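You operate a simulated robot arm through the tools that you are given. There is no shell and no other tool. Be economical: measure what you need, move in short steps, check, and stop when the job is done.

The job below is to be done with a simulated robot arm. You get a single attempt, and the scene is never put back.

JOB
Take the M8 small die block from the top of the brown bench and put it on top of the film roll.

Only the result counts: the job must be done as asked and must still hold three seconds after the hand-in. Knocking over, shifting, dropping, spilling or breaking anything else fails it.

ROBOT AND FRAMES
A 6-joint arm with a two-finger parallel gripper, fixed in place. Base frame: the origin is at the foot of the arm, x ahead of it, y to its left, z up; the work surface is at about z = 85. Units: cm, degrees, N and s.
With the tool pointing down near the work surface it reaches from about 24 to 64 cm from the base axis. Its first joint turns from -66.0 to 66.0 degrees. Payload 2.7 kg.
The tool frame sits at the grasp point between the pads (the TCP): z along the fingers, y along the line on which they close. The tips reach 2.3 cm beyond it. The gripper opens to 9.4 cm. The fingers are 3.8 cm wide and 1 cm thick; the gripper's body (5.4 by 9.6 cm) begins 3.9 cm behind the TCP.
Orientation is that of the tool frame in the base frame, as a unit quaternion [x, y, z, w]. With the fingers straight down and closing along the base's y, the tool's x points along the base's -x, its y along +y and its z along -z.

CONTROLS
- The arm moves only by the tool send_rows. Its argument "targets" is one flat list of numbers, 7 for each row, row after row: the shift along the base's x, y, z in units of 400 mm (1.0 is 400 mm), then the turn, a rotation vector about the base's x, y, z in units of 45 degrees (1.0 is 45 degrees), then the opening, from 0 (shut) to 1 (fully open). In form: [dx, dy, dz, wx, wy, wz, grip, dx, dy, dz, wx, wy, wz, grip, ...]. A call has 1 to 8 rows; each row is the pose to reach, as a shift and turn from the pose commanded when the call began. A call with a number of a shift or a turn outside -1 to 1 is refused whole. Each row takes 0.2 s and may step no farther than 5 cm and 8.6 degrees from the row before; otherwise, or with a gripper value out of range, the whole call is refused. A pose out of reach is approached as far as the arm can. The call stops where the force on the tool passes 40 N (or 10 N more than at its start, if that is more) or the arm is blocked; 0.2 s more then pass. The fingers move at their own pace (about 4.5 cm/s each) and stop on an object; they squeeze with about 26 N. The grip force told is the motor's: it shows also when the fingers shut on nothing. Time passes only in rows, and 0.2 s behind the last, so rows that repeat a pose let the fingers close. The reply holds the time, the measured pose of the TCP, the force on the tool along the base axes, the opening and the grip force, in the units named above and with some noise, and new pictures: "pictures" is both (left out), scene, wrist or none.
- Cameras (640 x 400 px; columns grow to the right, rows downward): "scene" is fixed at [7.09, -43.2, 139.89]; the picture's right is [0.78, -0.63, 0.00], its down [-0.39, -0.49, -0.78] and it looks along [0.49, 0.61, -0.63] (base axes); focal length 278 px, centre (320, 200). "wrist" rides on the gripper at [-3.9, 0, -4.4] in the tool frame; the picture's right is [0.00, -1.00, 0.00], its down [0.97, 0.00, -0.24] and it looks along [0.24, 0.00, 0.97] (tool axes); focal length 218 px, centre (320, 200).
- point_at(camera, pixels): for up to 12 pixels [column, row] of the newest picture of that camera ("zoom" is the newest enlarged one), the place [x, y, z] in the base frame of the surface seen there, good to about 0.3 cm. No time passes.
- zoom(camera, box): a new picture of the part [left, top, right, bottom] of that camera's present view, enlarged. No time passes.
- job_done(): hands the job in; it is judged then, once.

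Go step by step. Measure first, check grasps and placings, and put right what went wrong. The budget is 60 turns and 150 pictures, counting those below and the enlarged ones. Unless the task says otherwise, let go and move clear before handing in, and close with one line.

The tools are called after "Request:" as name(argument=value, ...) on one line, values as JSON. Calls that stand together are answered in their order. send_rows: Moves the arm, as the interface text tells. Its arguments: {"type":"object","properties":{"targets":{"type":"array","items":{"type":"number"}},"pictures":{"type":"string","enum":["both","scene","wrist","none"]}},"required":["targets"]} The other tools are called the same way: point_at (camera, pixels) gives the place of the surface under pixels of a picture; zoom (camera, box) takes an enlarged picture of a part of a camera's view; job_done () hands the job in.

At the start:

```text
clock: 0.0
position: [41.69, -6.42, 119.59]
ee_rot: [0.001, 1.0, 0.001, 0.0]
contact_force: [-0.4, 0.2, 0.1]
opening: 9.4
gripper_force: 0.1
```

scene: 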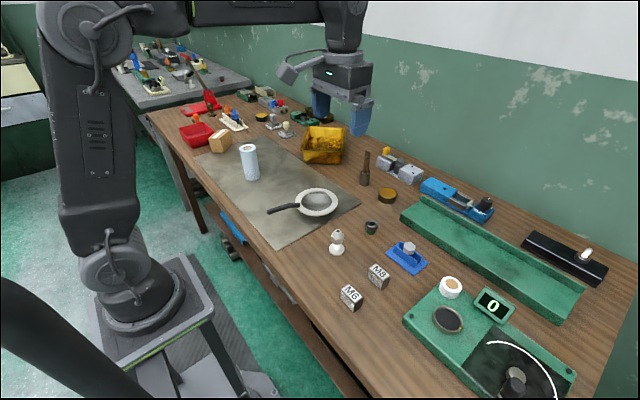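
wrist: 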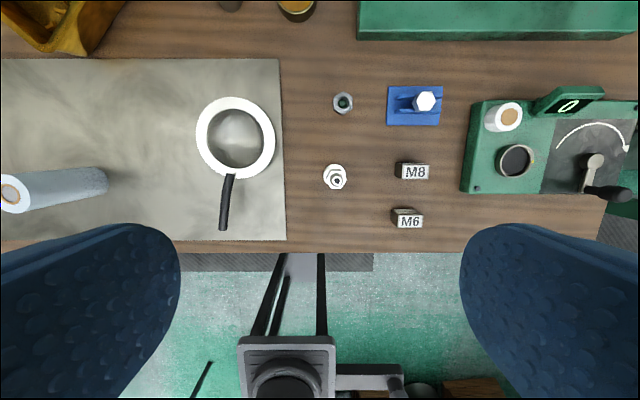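

The M8 block is at wrist pixel (412,171), and the film roll is probably the pale cylinder at scene (249,162). I'll zoom in and measure both.

Request:
point_at(camera="wrist", pixels=[[415, 171], [402, 164], [429, 166], [429, 178], [398, 170], [410, 221], [12, 193], [60, 190], [510, 116], [335, 177]])

Request:
zoom(camera="scene", box=[190, 120, 310, 195])

Request:
zoom(camera="scene", box=[320, 220, 480, 320])

Request:
zoom(camera="wrist", box=[372, 145, 452, 195])

```text
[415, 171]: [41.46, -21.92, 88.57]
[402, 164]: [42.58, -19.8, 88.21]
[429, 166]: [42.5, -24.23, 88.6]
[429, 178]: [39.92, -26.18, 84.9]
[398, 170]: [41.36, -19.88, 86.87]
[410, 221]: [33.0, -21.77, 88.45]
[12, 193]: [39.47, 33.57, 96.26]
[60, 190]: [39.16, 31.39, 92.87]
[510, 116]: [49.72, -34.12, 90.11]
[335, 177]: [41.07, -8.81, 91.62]
```

```text
5.33 times, centred on (250, 158) of scene
```

zoom: 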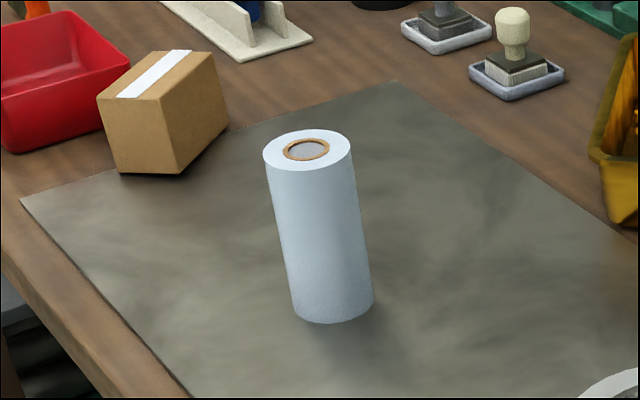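

```text
4.00 times, centred on (400, 270) of scene
```

zoom: 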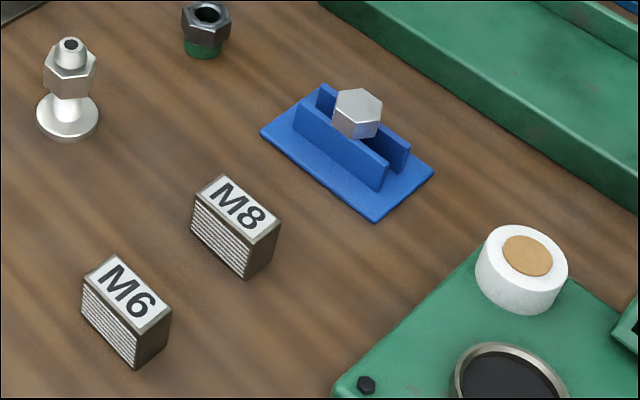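

```text
8.00 times, centred on (412, 170) of wrist
```

zoom: 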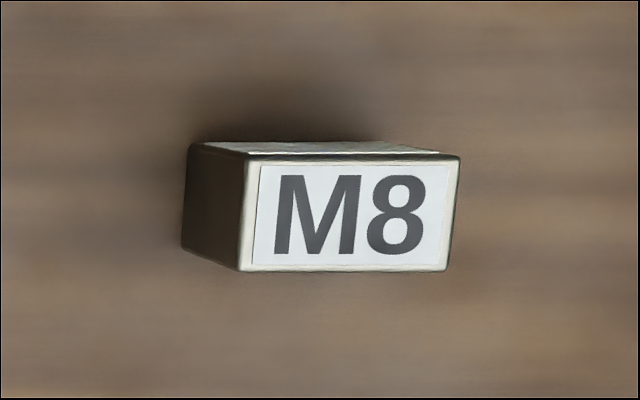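

The M8 block's top face spans roughly zoom pixels (240,155)-(455,270). I'll measure its corners precisely first, then the roll's top.

Request:
point_at(camera="zoom", pixels=[[252, 163], [452, 163], [442, 262], [246, 262], [350, 215], [215, 250], [190, 150], [100, 300], [350, 350], [192, 240], [350, 159], [345, 267]])

Request:
zoom(camera="scene", box=[220, 135, 284, 175])

```text
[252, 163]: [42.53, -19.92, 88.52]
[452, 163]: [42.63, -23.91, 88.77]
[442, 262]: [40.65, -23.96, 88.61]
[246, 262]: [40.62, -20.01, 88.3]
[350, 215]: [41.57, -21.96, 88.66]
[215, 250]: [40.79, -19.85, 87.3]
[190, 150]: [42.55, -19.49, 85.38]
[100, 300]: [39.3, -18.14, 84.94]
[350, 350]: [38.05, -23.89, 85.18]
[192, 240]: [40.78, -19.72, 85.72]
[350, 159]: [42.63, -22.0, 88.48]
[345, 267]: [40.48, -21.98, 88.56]
```

```text
10.00 times, centred on (252, 155) of scene
```

zoom: 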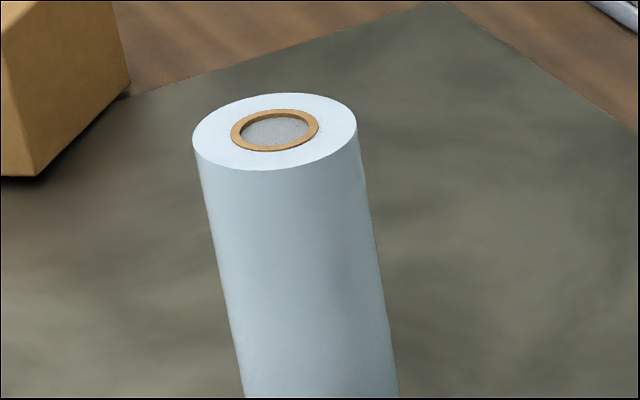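

The M8 block is centred at about (41.6, -21.95) with its top at 88.55, and its size is about 2.1 x 4.2 x 3.6. I'll measure the roll top, and start moving above the block.

Request:
point_at(camera="zoom", pixels=[[198, 135], [352, 128], [270, 98], [278, 165], [275, 130], [215, 140], [340, 125], [270, 104], [290, 160], [240, 132], [312, 250], [240, 160]])

Request:
send_rows(targets=[0, -0.1, -0.03, 0, 0, 0, 1, 0, -0.2, -0.1, 0, 0, 0, 1, 0, -0.3, -0.18, 0, 0, 0, 1, 0, -0.388, -0.26, 0, 0, 0, 1, 0, -0.388, -0.36, 0, 0, 0, 1, 0, -0.388, -0.45, 0, 0, 0, 1, 0, -0.388, -0.52, 0, 0, 0, 1, 0, -0.388, -0.52, 0, 0, 0, 1])

```text
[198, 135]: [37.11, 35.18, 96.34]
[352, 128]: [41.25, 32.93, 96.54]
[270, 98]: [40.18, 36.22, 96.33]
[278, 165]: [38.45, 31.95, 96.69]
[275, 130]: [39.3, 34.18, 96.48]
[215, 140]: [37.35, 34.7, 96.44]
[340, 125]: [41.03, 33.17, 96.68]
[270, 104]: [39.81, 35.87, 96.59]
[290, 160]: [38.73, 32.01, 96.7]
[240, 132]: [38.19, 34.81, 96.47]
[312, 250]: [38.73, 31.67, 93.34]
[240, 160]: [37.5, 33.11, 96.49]
```

```text
refused: row 3 steps farther than a row can; nothing moved
```

The roll's top is centred at about (39.25, 34.1, 96.5) with radius about 2.4. The previous move was refused because one step was too long, so I'll use shorter ones.

Request:
send_rows(targets=[0, -0.1, -0.03, 0, 0, 0, 1, 0, -0.2, -0.08, 0, 0, 0, 1, 0, -0.3, -0.14, 0, 0, 0, 1, 0, -0.388, -0.2, 0, 0, 0, 1, 0, -0.388, -0.31, 0, 0, 0, 1, 0, -0.388, -0.42, 0, 0, 0, 1, 0, -0.388, -0.52, 0, 0, 0, 1, 0, -0.388, -0.52, 0, 0, 0, 1])

```text
clock: 1.8
position: [41.81, -22.41, 98.88]
ee_rot: [0.0, 1.0, 0.0, 0.0]
contact_force: [-0.7, -0.3, -0.9]
opening: 9.41
gripper_force: 0.0
```

scene: 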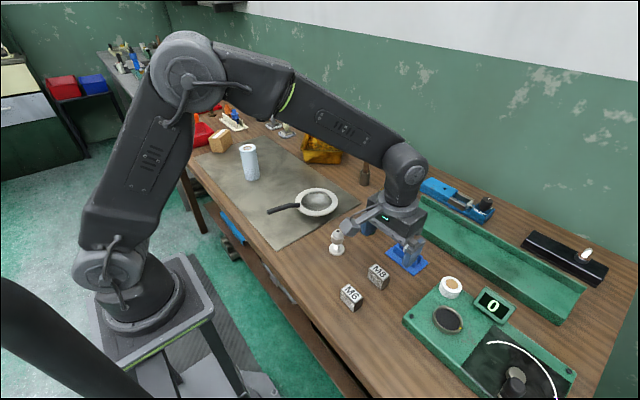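
wrist: 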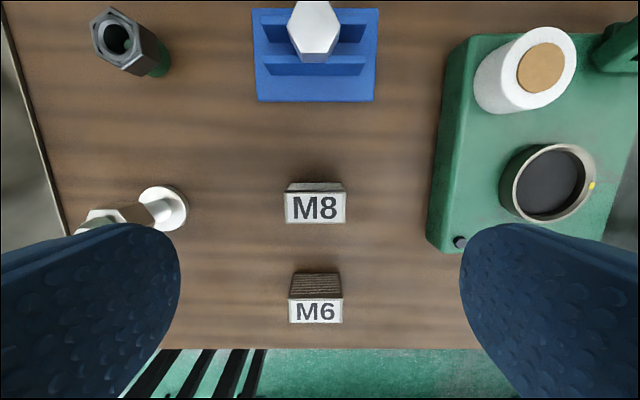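

The M8 block is centred under the gripper. I'll re-measure it up close and check clearance to the green box, the fitting and the blue fixture.

Request:
point_at(camera="wrist", pixels=[[287, 193], [344, 193], [344, 221], [287, 221], [316, 208], [433, 200], [440, 235], [185, 210], [110, 212], [315, 97], [315, 50], [315, 320]])

Request:
send_rows(targets=[0, 0, 0, 0, 0, 0, 1], pictures="none")

```text
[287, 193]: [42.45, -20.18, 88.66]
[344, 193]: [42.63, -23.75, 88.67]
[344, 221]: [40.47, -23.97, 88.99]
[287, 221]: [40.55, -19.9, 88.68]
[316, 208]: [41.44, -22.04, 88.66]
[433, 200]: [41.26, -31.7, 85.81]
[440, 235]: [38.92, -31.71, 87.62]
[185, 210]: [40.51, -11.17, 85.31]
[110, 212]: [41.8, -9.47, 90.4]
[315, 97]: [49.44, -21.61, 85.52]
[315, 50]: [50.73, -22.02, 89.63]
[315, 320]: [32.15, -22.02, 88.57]
```

```text
clock: 2.2
position: [41.89, -22.24, 98.85]
ee_rot: [0.001, 1.0, 0.0, 0.0]
contact_force: [0.2, 0.5, -0.2]
opening: 9.4
gripper_force: 0.1
```

Clearances are fine: the box edge is at y=-31.7 and the fitting is at y≥-11. The block sits about 0.3 cm to +y and -x of the TCP, so I'll correct for that and descend to z≈87.9.

Request:
send_rows(targets=[-0.008, 0.008, -0.07, 0, 0, 0, 0.9, -0.008, 0.008, -0.14, 0, 0, 0, 0.8, -0.008, 0.008, -0.2, 0, 0, 0, 0.8, -0.008, 0.008, -0.25, 0, 0, 0, 0.8, -0.008, 0.008, -0.274, 0, 0, 0, 0.8, -0.008, 0.008, -0.274, 0, 0, 0, 0.8])

```text
clock: 3.6
position: [41.4, -21.88, 87.88]
ee_rot: [-0.001, 1.0, 0.0, 0.0]
contact_force: [-1.1, 0.3, 0.0]
opening: 7.53
gripper_force: 0.1
```

scene: 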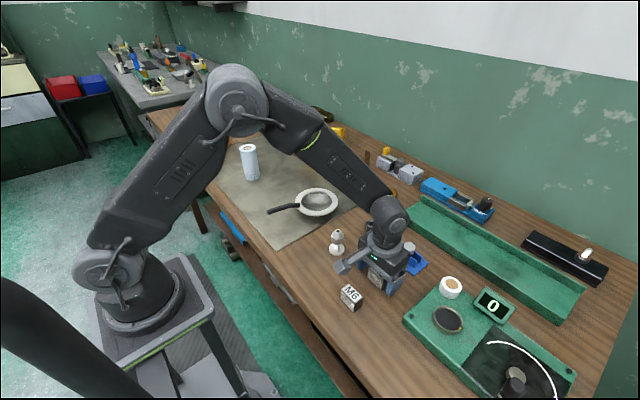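
wrist: 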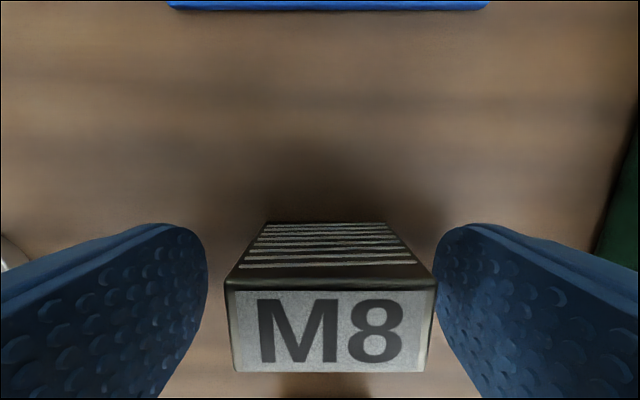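

The block sits between the pads, columns 228-436. Closing now.

Request:
send_rows(targets=[0, -0.004, 0, 0, 0, 0, 0.7, 0, -0.004, 0, 0, 0, 0, 0.5, 0, -0.004, 0, 0, 0, 0, 0.3, 0, -0.004, 0, 0, 0, 0, 0, 0, -0.004, 0, 0, 0, 0, 0], pictures="wrist")

```text
clock: 4.8
position: [41.37, -21.9, 88.01]
ee_rot: [0.0, 1.0, 0.0, 0.0]
contact_force: [-1.4, 0.8, 0.7]
opening: 4.38
gripper_force: 25.9
```

wrist: 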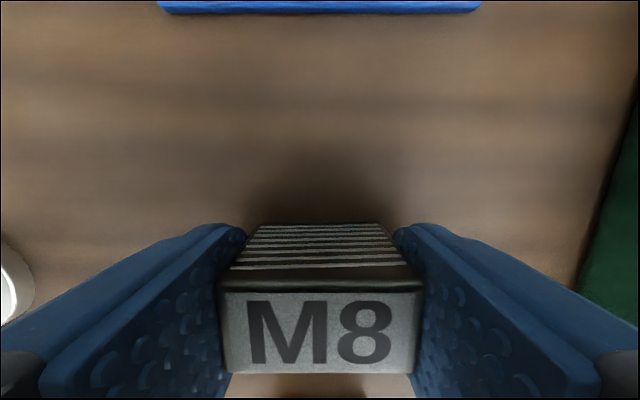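

The grip holds with opening 4.38 and 25.9 N. Lifting straight up.

Request:
send_rows(targets=[0, 0, 0.03, 0, 0, 0, 0, 0, 0, 0.08, 0, 0, 0, 0, 0, 0, 0.15, 0, 0, 0, 0, 0, 0, 0.23, 0, 0, 0, 0, 0, 0, 0.32, 0, 0, 0, 0, 0, 0, 0.41, 0, 0, 0, 0, 0, 0, 0.48, 0, 0, 0, 0, 0, 0, 0.5, 0, 0, 0, 0])

```text
clock: 6.6
position: [41.44, -21.87, 108.2]
ee_rot: [0.0, 1.0, 0.0, -0.001]
contact_force: [-0.3, -0.3, -2.8]
opening: 4.38
gripper_force: 26.3
```

scene: 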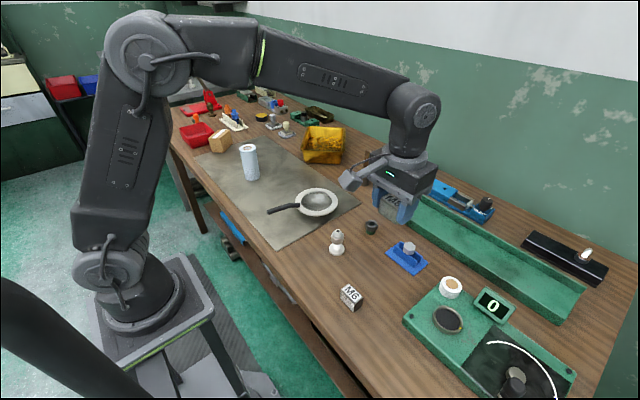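
wrist: 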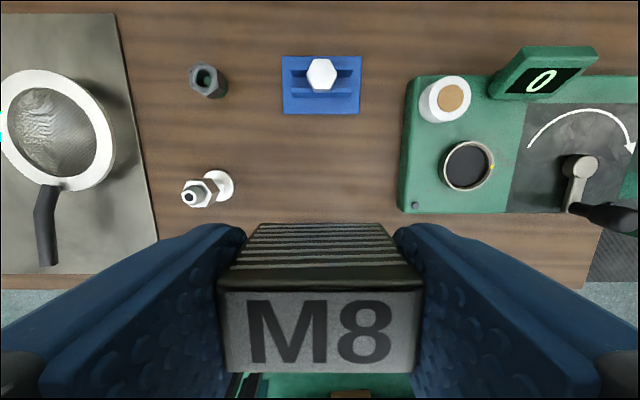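

The block is held clear. Carrying it across at z≈108, well above everything.

Request:
send_rows(targets=[0, 0.05, 0, 0, 0, 0, 0, 0, 0.13, 0, 0, 0, 0, 0, 0, 0.23, 0, 0, 0, 0, 0, 0, 0.33, 0, 0, 0, 0, 0, 0, 0.43, 0, 0, 0, 0, 0, 0, 0.53, 0, 0, 0, 0, 0, 0, 0.62, 0, 0, 0, 0, 0, 0, 0.68, 0, 0, 0, 0], pictures="none")

Request:
send_rows(targets=[0, 0.05, 0, 0, 0, 0, 0, -0.01, 0.13, 0, 0, 0, 0, 0, -0.02, 0.23, 0, 0, 0, 0, 0, -0.03, 0.33, 0, 0, 0, 0, 0, -0.04, 0.43, 0, 0, 0, 0, 0, -0.04, 0.53, 0, 0, 0, 0, 0, -0.05, 0.62, 0, 0, 0, 0, 0, -0.055, 0.68, 0, 0, 0, 0, 0])

```text
refused: targets must hold 7 numbers for each row
```

```text
clock: 8.4
position: [38.97, 5.38, 108.0]
ee_rot: [0.0, 1.0, 0.0, 0.0]
contact_force: [0.6, 0.0, -2.1]
opening: 4.38
gripper_force: 26.0
```

scene: 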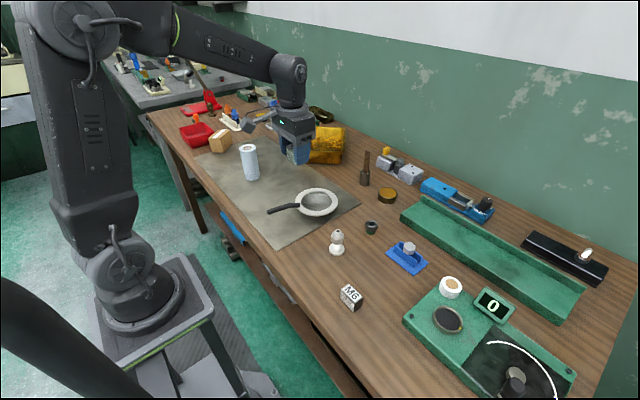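
wrist: 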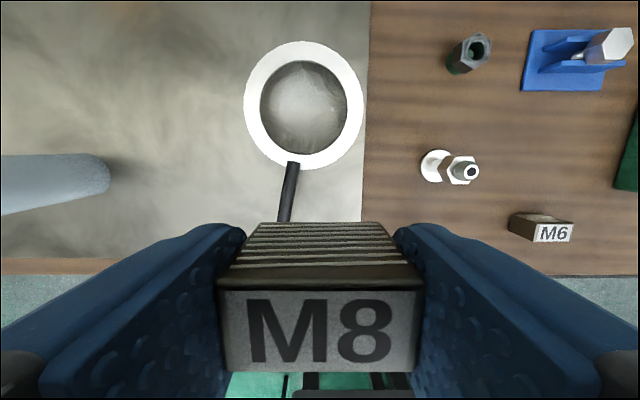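

The first call was malformed and refused, but the second ran fine and the TCP is now at y≈5.4. I'll go on towards the roll, stopping at y≈29 to take a look.

Request:
send_rows(targets=[0, 0.05, 0, 0, 0, 0, 0, 0, 0.13, 0, 0, 0, 0, 0, 0, 0.23, 0, 0, 0, 0, 0, 0, 0.33, 0, 0, 0, 0, 0, 0, 0.43, 0, 0, 0, 0, 0, 0, 0.51, 0, 0, 0, 0, 0, 0, 0.57, 0, 0, 0, 0, 0, 0, 0.59, 0, 0, 0, 0, 0])

```text
clock: 10.2
position: [39.4, 29.03, 107.88]
ee_rot: [0.001, 1.0, 0.0, 0.0]
contact_force: [0.2, 0.8, -4.2]
opening: 4.39
gripper_force: 26.4
```

scene: 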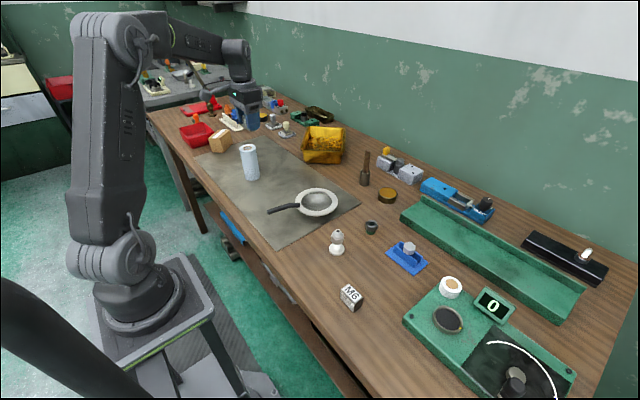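
wrist: 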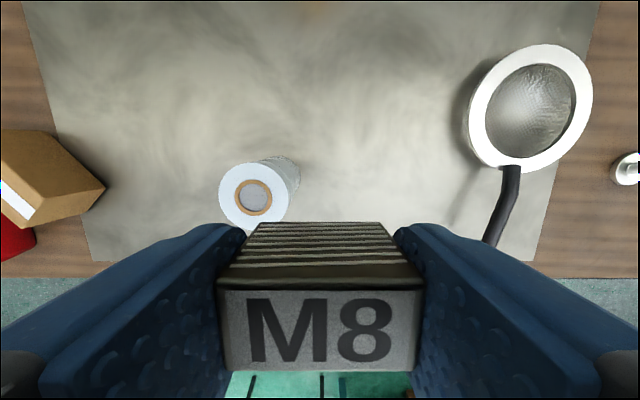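

The roll top is clearly visible at wrist (253,196). I'll measure its rim.

Request:
point_at(camera="wrist", pixels=[[221, 194], [285, 194], [253, 165], [252, 226], [230, 173], [274, 173], [276, 217], [231, 217], [253, 196], [105, 185], [60, 140], [5, 185]])

Request:
zoom(camera="wrist", box=[205, 150, 301, 230])

Request:
send_rows(targets=[0, 0, 0, 0, 0, 0, 0], pictures="none")

```text
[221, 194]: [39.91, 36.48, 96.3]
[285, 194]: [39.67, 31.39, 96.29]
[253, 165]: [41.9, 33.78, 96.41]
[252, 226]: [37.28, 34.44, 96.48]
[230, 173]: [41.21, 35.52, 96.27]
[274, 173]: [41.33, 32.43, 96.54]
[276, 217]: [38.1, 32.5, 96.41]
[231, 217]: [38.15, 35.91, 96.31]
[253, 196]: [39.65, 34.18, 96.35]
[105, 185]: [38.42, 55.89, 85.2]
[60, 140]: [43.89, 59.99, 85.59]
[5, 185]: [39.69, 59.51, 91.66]
```

```text
5.00 times, centred on (253, 190) of wrist
```

zoom: 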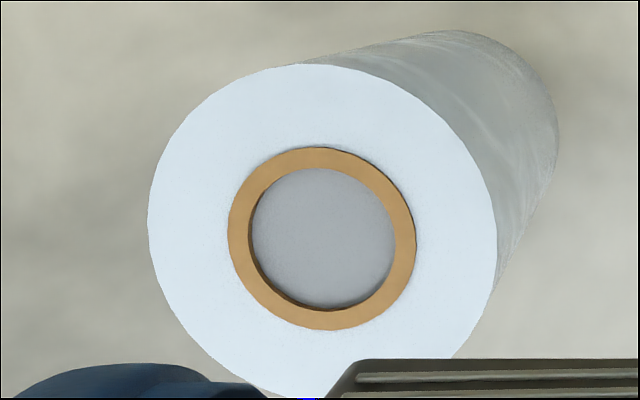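

```text
clock: 10.6
position: [39.37, 28.95, 107.81]
ee_rot: [0.0, 1.0, 0.0, 0.0]
contact_force: [-0.7, -0.8, -2.9]
opening: 4.37
gripper_force: 25.8
```

The roll centre is (39.65, 34.05) and its top is at z=96.4, so the release TCP should be about (39.5, 34.05, 99.4). I'll move over it and down to z≈101.5.

Request:
send_rows(targets=[0.003, 0.05, 0, 0, 0, 0, 0, 0.003, 0.1, 0, 0, 0, 0, 0, 0.003, 0.1265, 0, 0, 0, 0, 0, 0.003, 0.1265, -0.03, 0, 0, 0, 0, 0.003, 0.1265, -0.08, 0, 0, 0, 0, 0.003, 0.1265, -0.13, 0, 0, 0, 0, 0.003, 0.1265, -0.158, 0, 0, 0, 0, 0.003, 0.1265, -0.158, 0, 0, 0, 0])

Request:
zoom(camera="scene", box=[210, 110, 290, 190])

```text
clock: 12.4
position: [39.19, 34.15, 101.61]
ee_rot: [-0.001, 1.0, 0.0, 0.0]
contact_force: [0.0, -0.9, -1.8]
opening: 4.39
gripper_force: 26.0
```

scene: 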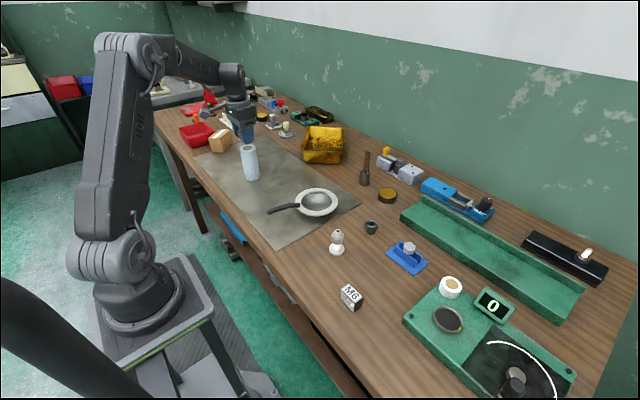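
wrist: 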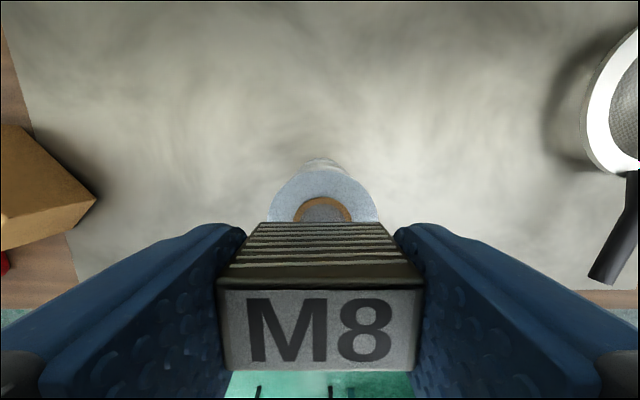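

```text
5.00 times, centred on (250, 150) of scene
```

zoom: 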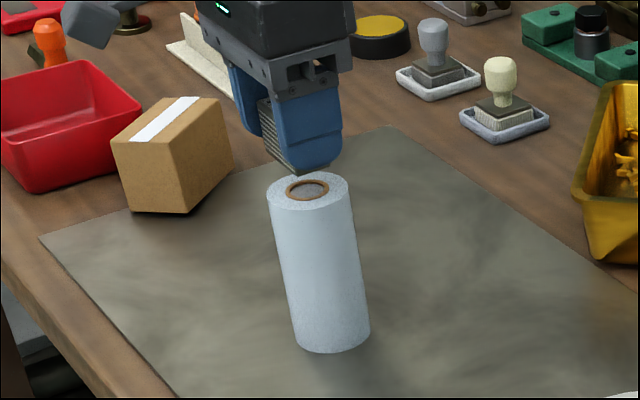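

The block hovers above the roll and is aligned in y (roll columns 268-380). I'll verify the x alignment with measurements of the block and the rim.

Request:
point_at(camera="wrist", pixels=[[322, 292], [322, 368], [225, 330], [413, 330], [320, 228], [322, 172], [272, 208], [376, 208], [322, 180], [300, 176], [345, 176], [325, 202]])

Request:
send_rows(targets=[0, 0, 0, 0, 0, 0, 0], pictures="none")

```text
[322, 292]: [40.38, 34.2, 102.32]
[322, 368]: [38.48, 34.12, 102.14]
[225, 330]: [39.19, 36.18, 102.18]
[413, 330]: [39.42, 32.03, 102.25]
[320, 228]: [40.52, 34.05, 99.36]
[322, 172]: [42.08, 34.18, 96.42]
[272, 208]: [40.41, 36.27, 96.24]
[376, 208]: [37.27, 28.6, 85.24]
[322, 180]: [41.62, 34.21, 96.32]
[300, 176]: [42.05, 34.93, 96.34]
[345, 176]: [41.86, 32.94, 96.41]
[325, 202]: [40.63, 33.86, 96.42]
```

```text
clock: 12.8
position: [39.29, 34.06, 101.62]
ee_rot: [0.0, 1.0, -0.001, 0.0]
contact_force: [0.8, 0.1, -3.1]
opening: 4.37
gripper_force: 26.2
```

The block centre is x≈39.43 against the roll's 39.65, and the gap is about 2.3 cm. I'll nudge +0.2 in x and descend to near contact.

Request:
send_rows(targets=[0.005, 0, -0.01, 0, 0, 0, 0, 0.005, 0, -0.025, 0, 0, 0, 0, 0.005, 0, -0.04, 0, 0, 0, 0, 0.005, 0, -0.047, 0, 0, 0, 0, 0.005, 0, -0.047, 0, 0, 0, 0], pictures="wrist")

Request:
zoom(camera="scene", box=[226, 120, 274, 160])

```text
clock: 14.0
position: [39.5, 34.1, 99.69]
ee_rot: [0.001, 1.0, -0.001, 0.0]
contact_force: [-0.1, 0.9, -2.7]
opening: 4.4
gripper_force: 26.1
```

wrist: 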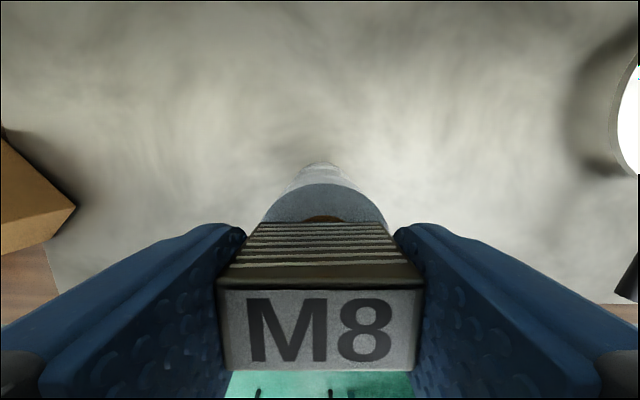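

```text
10.00 times, centred on (250, 140) of scene
```

zoom: 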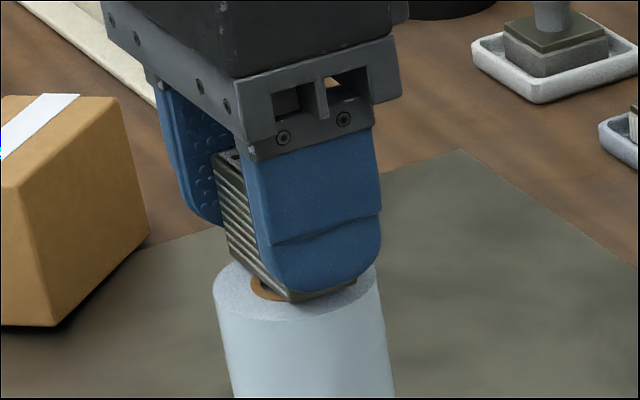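

The block is just above the roll with no contact yet (force -2.7 N, which is the block's weight). I'll go down in 0.1 cm steps.

Request:
send_rows(targets=[0, 0, -0.002, 0, 0, 0, 0, 0, 0, -0.004, 0, 0, 0, 0, 0, 0, -0.006, 0, 0, 0, 0, 0, 0, -0.006, 0, 0, 0, 0], pictures="none")

```text
clock: 15.0
position: [39.4, 34.13, 99.49]
ee_rot: [0.0, 1.0, 0.0, 0.0]
contact_force: [-0.3, -0.5, -2.3]
opening: 4.39
gripper_force: 26.2
```

Request:
send_rows(targets=[0, 0, -0.002, 0, 0, 0, 0, 0, 0, -0.003, 0, 0, 0, 0, 0, 0, -0.003, 0, 0, 0, 0], pictures="none")

Request:
zoom(camera="scene", box=[234, 130, 266, 150])

```text
clock: 15.8
position: [39.44, 34.02, 99.34]
ee_rot: [0.0, 1.0, 0.0, 0.0]
contact_force: [0.4, 0.7, -2.0]
opening: 4.41
gripper_force: 25.6
```

```text
16.00 times, centred on (250, 140) of scene
```

zoom: 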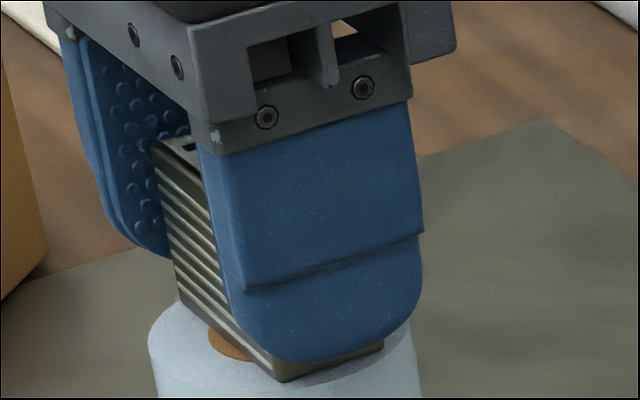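

Still no contact force (-2.0 N), though the block looks very close to the roll. I'll take finer steps down.

Request:
send_rows(targets=[0, 0, -0.0015, 0, 0, 0, 0, 0, 0, -0.0025, 0, 0, 0, 0, 0, 0, -0.0025, 0, 0, 0, 0], pictures="none")

```text
clock: 16.6
position: [39.5, 34.07, 99.45]
ee_rot: [0.0, 1.0, 0.0, 0.001]
contact_force: [-1.7, -0.3, 5.6]
opening: 4.37
gripper_force: 25.7
```

The force jumped to +5.6 N, so the block is seated on the roll. I'll open the fingers in place, gradually.

Request:
send_rows(targets=[0, 0, 0.0005, 0, 0, 0, 0.5, 0, 0, 0.0005, 0, 0, 0, 0.6, 0, 0, 0.0005, 0, 0, 0, 0.7, 0, 0, 0.0005, 0, 0, 0, 0.7])

Request:
zoom(camera="scene", box=[226, 120, 274, 160])

```text
clock: 17.6
position: [39.49, 34.04, 99.44]
ee_rot: [0.0, 1.0, -0.001, 0.0]
contact_force: [-1.0, 0.0, -0.1]
opening: 6.57
gripper_force: 0.0
```

scene: 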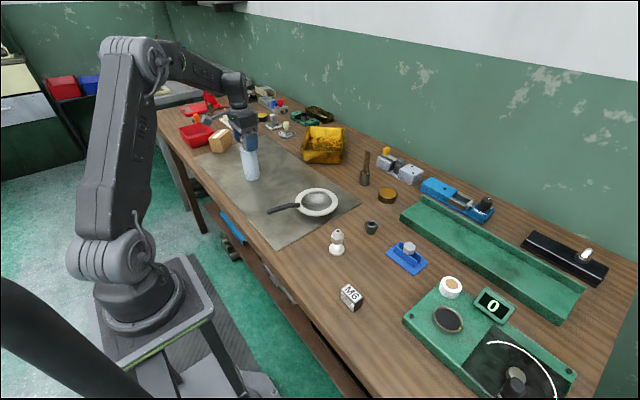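
wrist: 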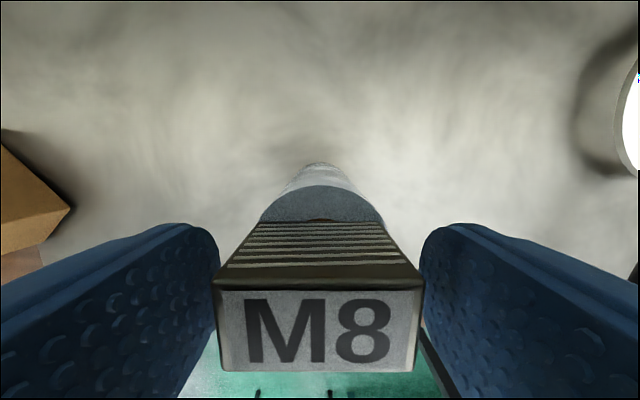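

```text
10.00 times, centred on (250, 140) of scene
```

zoom: 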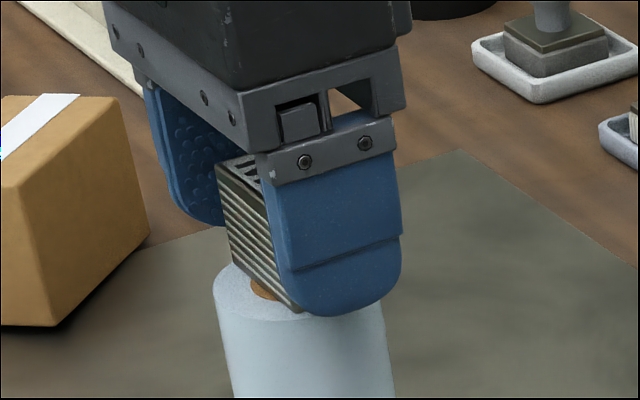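

The block stands on the roll with the fingers free on both sides. Opening a bit more and raising straight up.

Request:
send_rows(targets=[0, 0, 0, 0, 0, 0, 0.85, 0, 0, 0, 0, 0, 0, 0.85, 0, 0, 0.03, 0, 0, 0, 0.85, 0, 0, 0.07, 0, 0, 0, 0.85, 0, 0, 0.13, 0, 0, 0, 0.85, 0, 0, 0.2, 0, 0, 0, 0.85, 0, 0, 0.28, 0, 0, 0, 0.85, 0, 0, 0.3, 0, 0, 0, 0.85])

Request:
zoom(camera="scene", box=[218, 120, 282, 190])

```text
clock: 19.4
position: [39.59, 34.03, 111.61]
ee_rot: [0.0, 1.0, 0.0, 0.0]
contact_force: [0.0, -1.0, 0.0]
opening: 7.99
gripper_force: 0.1
```

scene: 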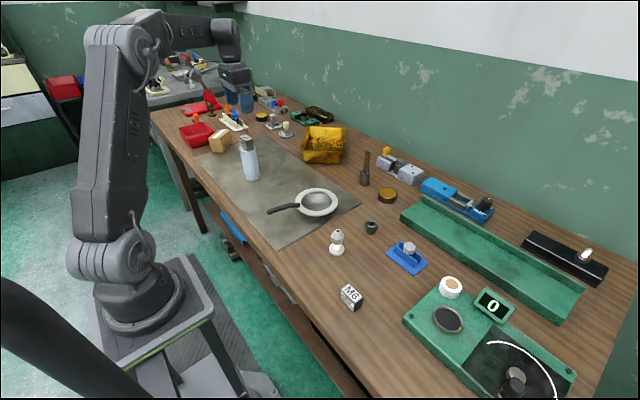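
wrist: 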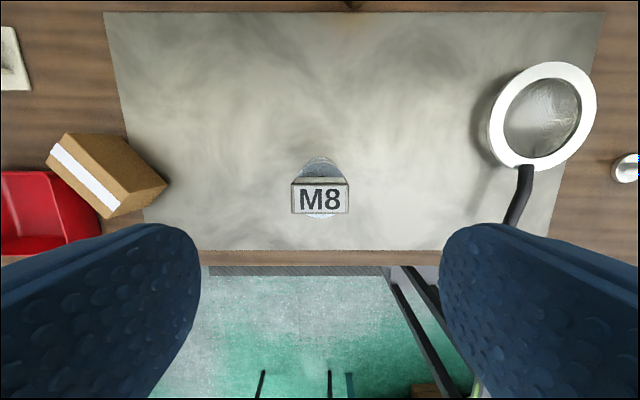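

```text
5.71 times, centred on (250, 155) of scene
```

zoom: 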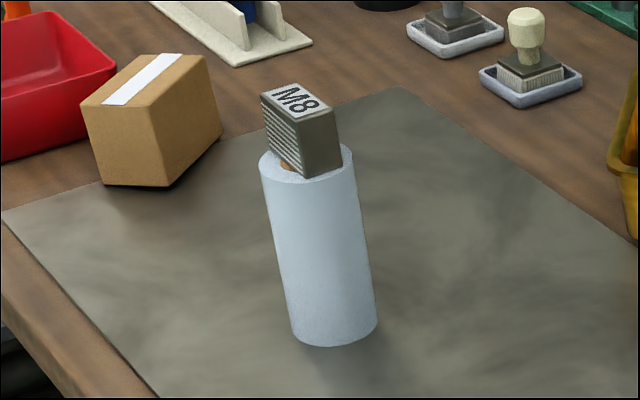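

The block is standing upright and centred on the roll, nothing else has shifted, and the gripper is clear. Handing in.

Request:
job_done()

```text
The job is handed in.
```

The M8 die block is on top of the film roll, upright and roughly centred. In the last pictures nothing else had moved, and the gripper is clear.
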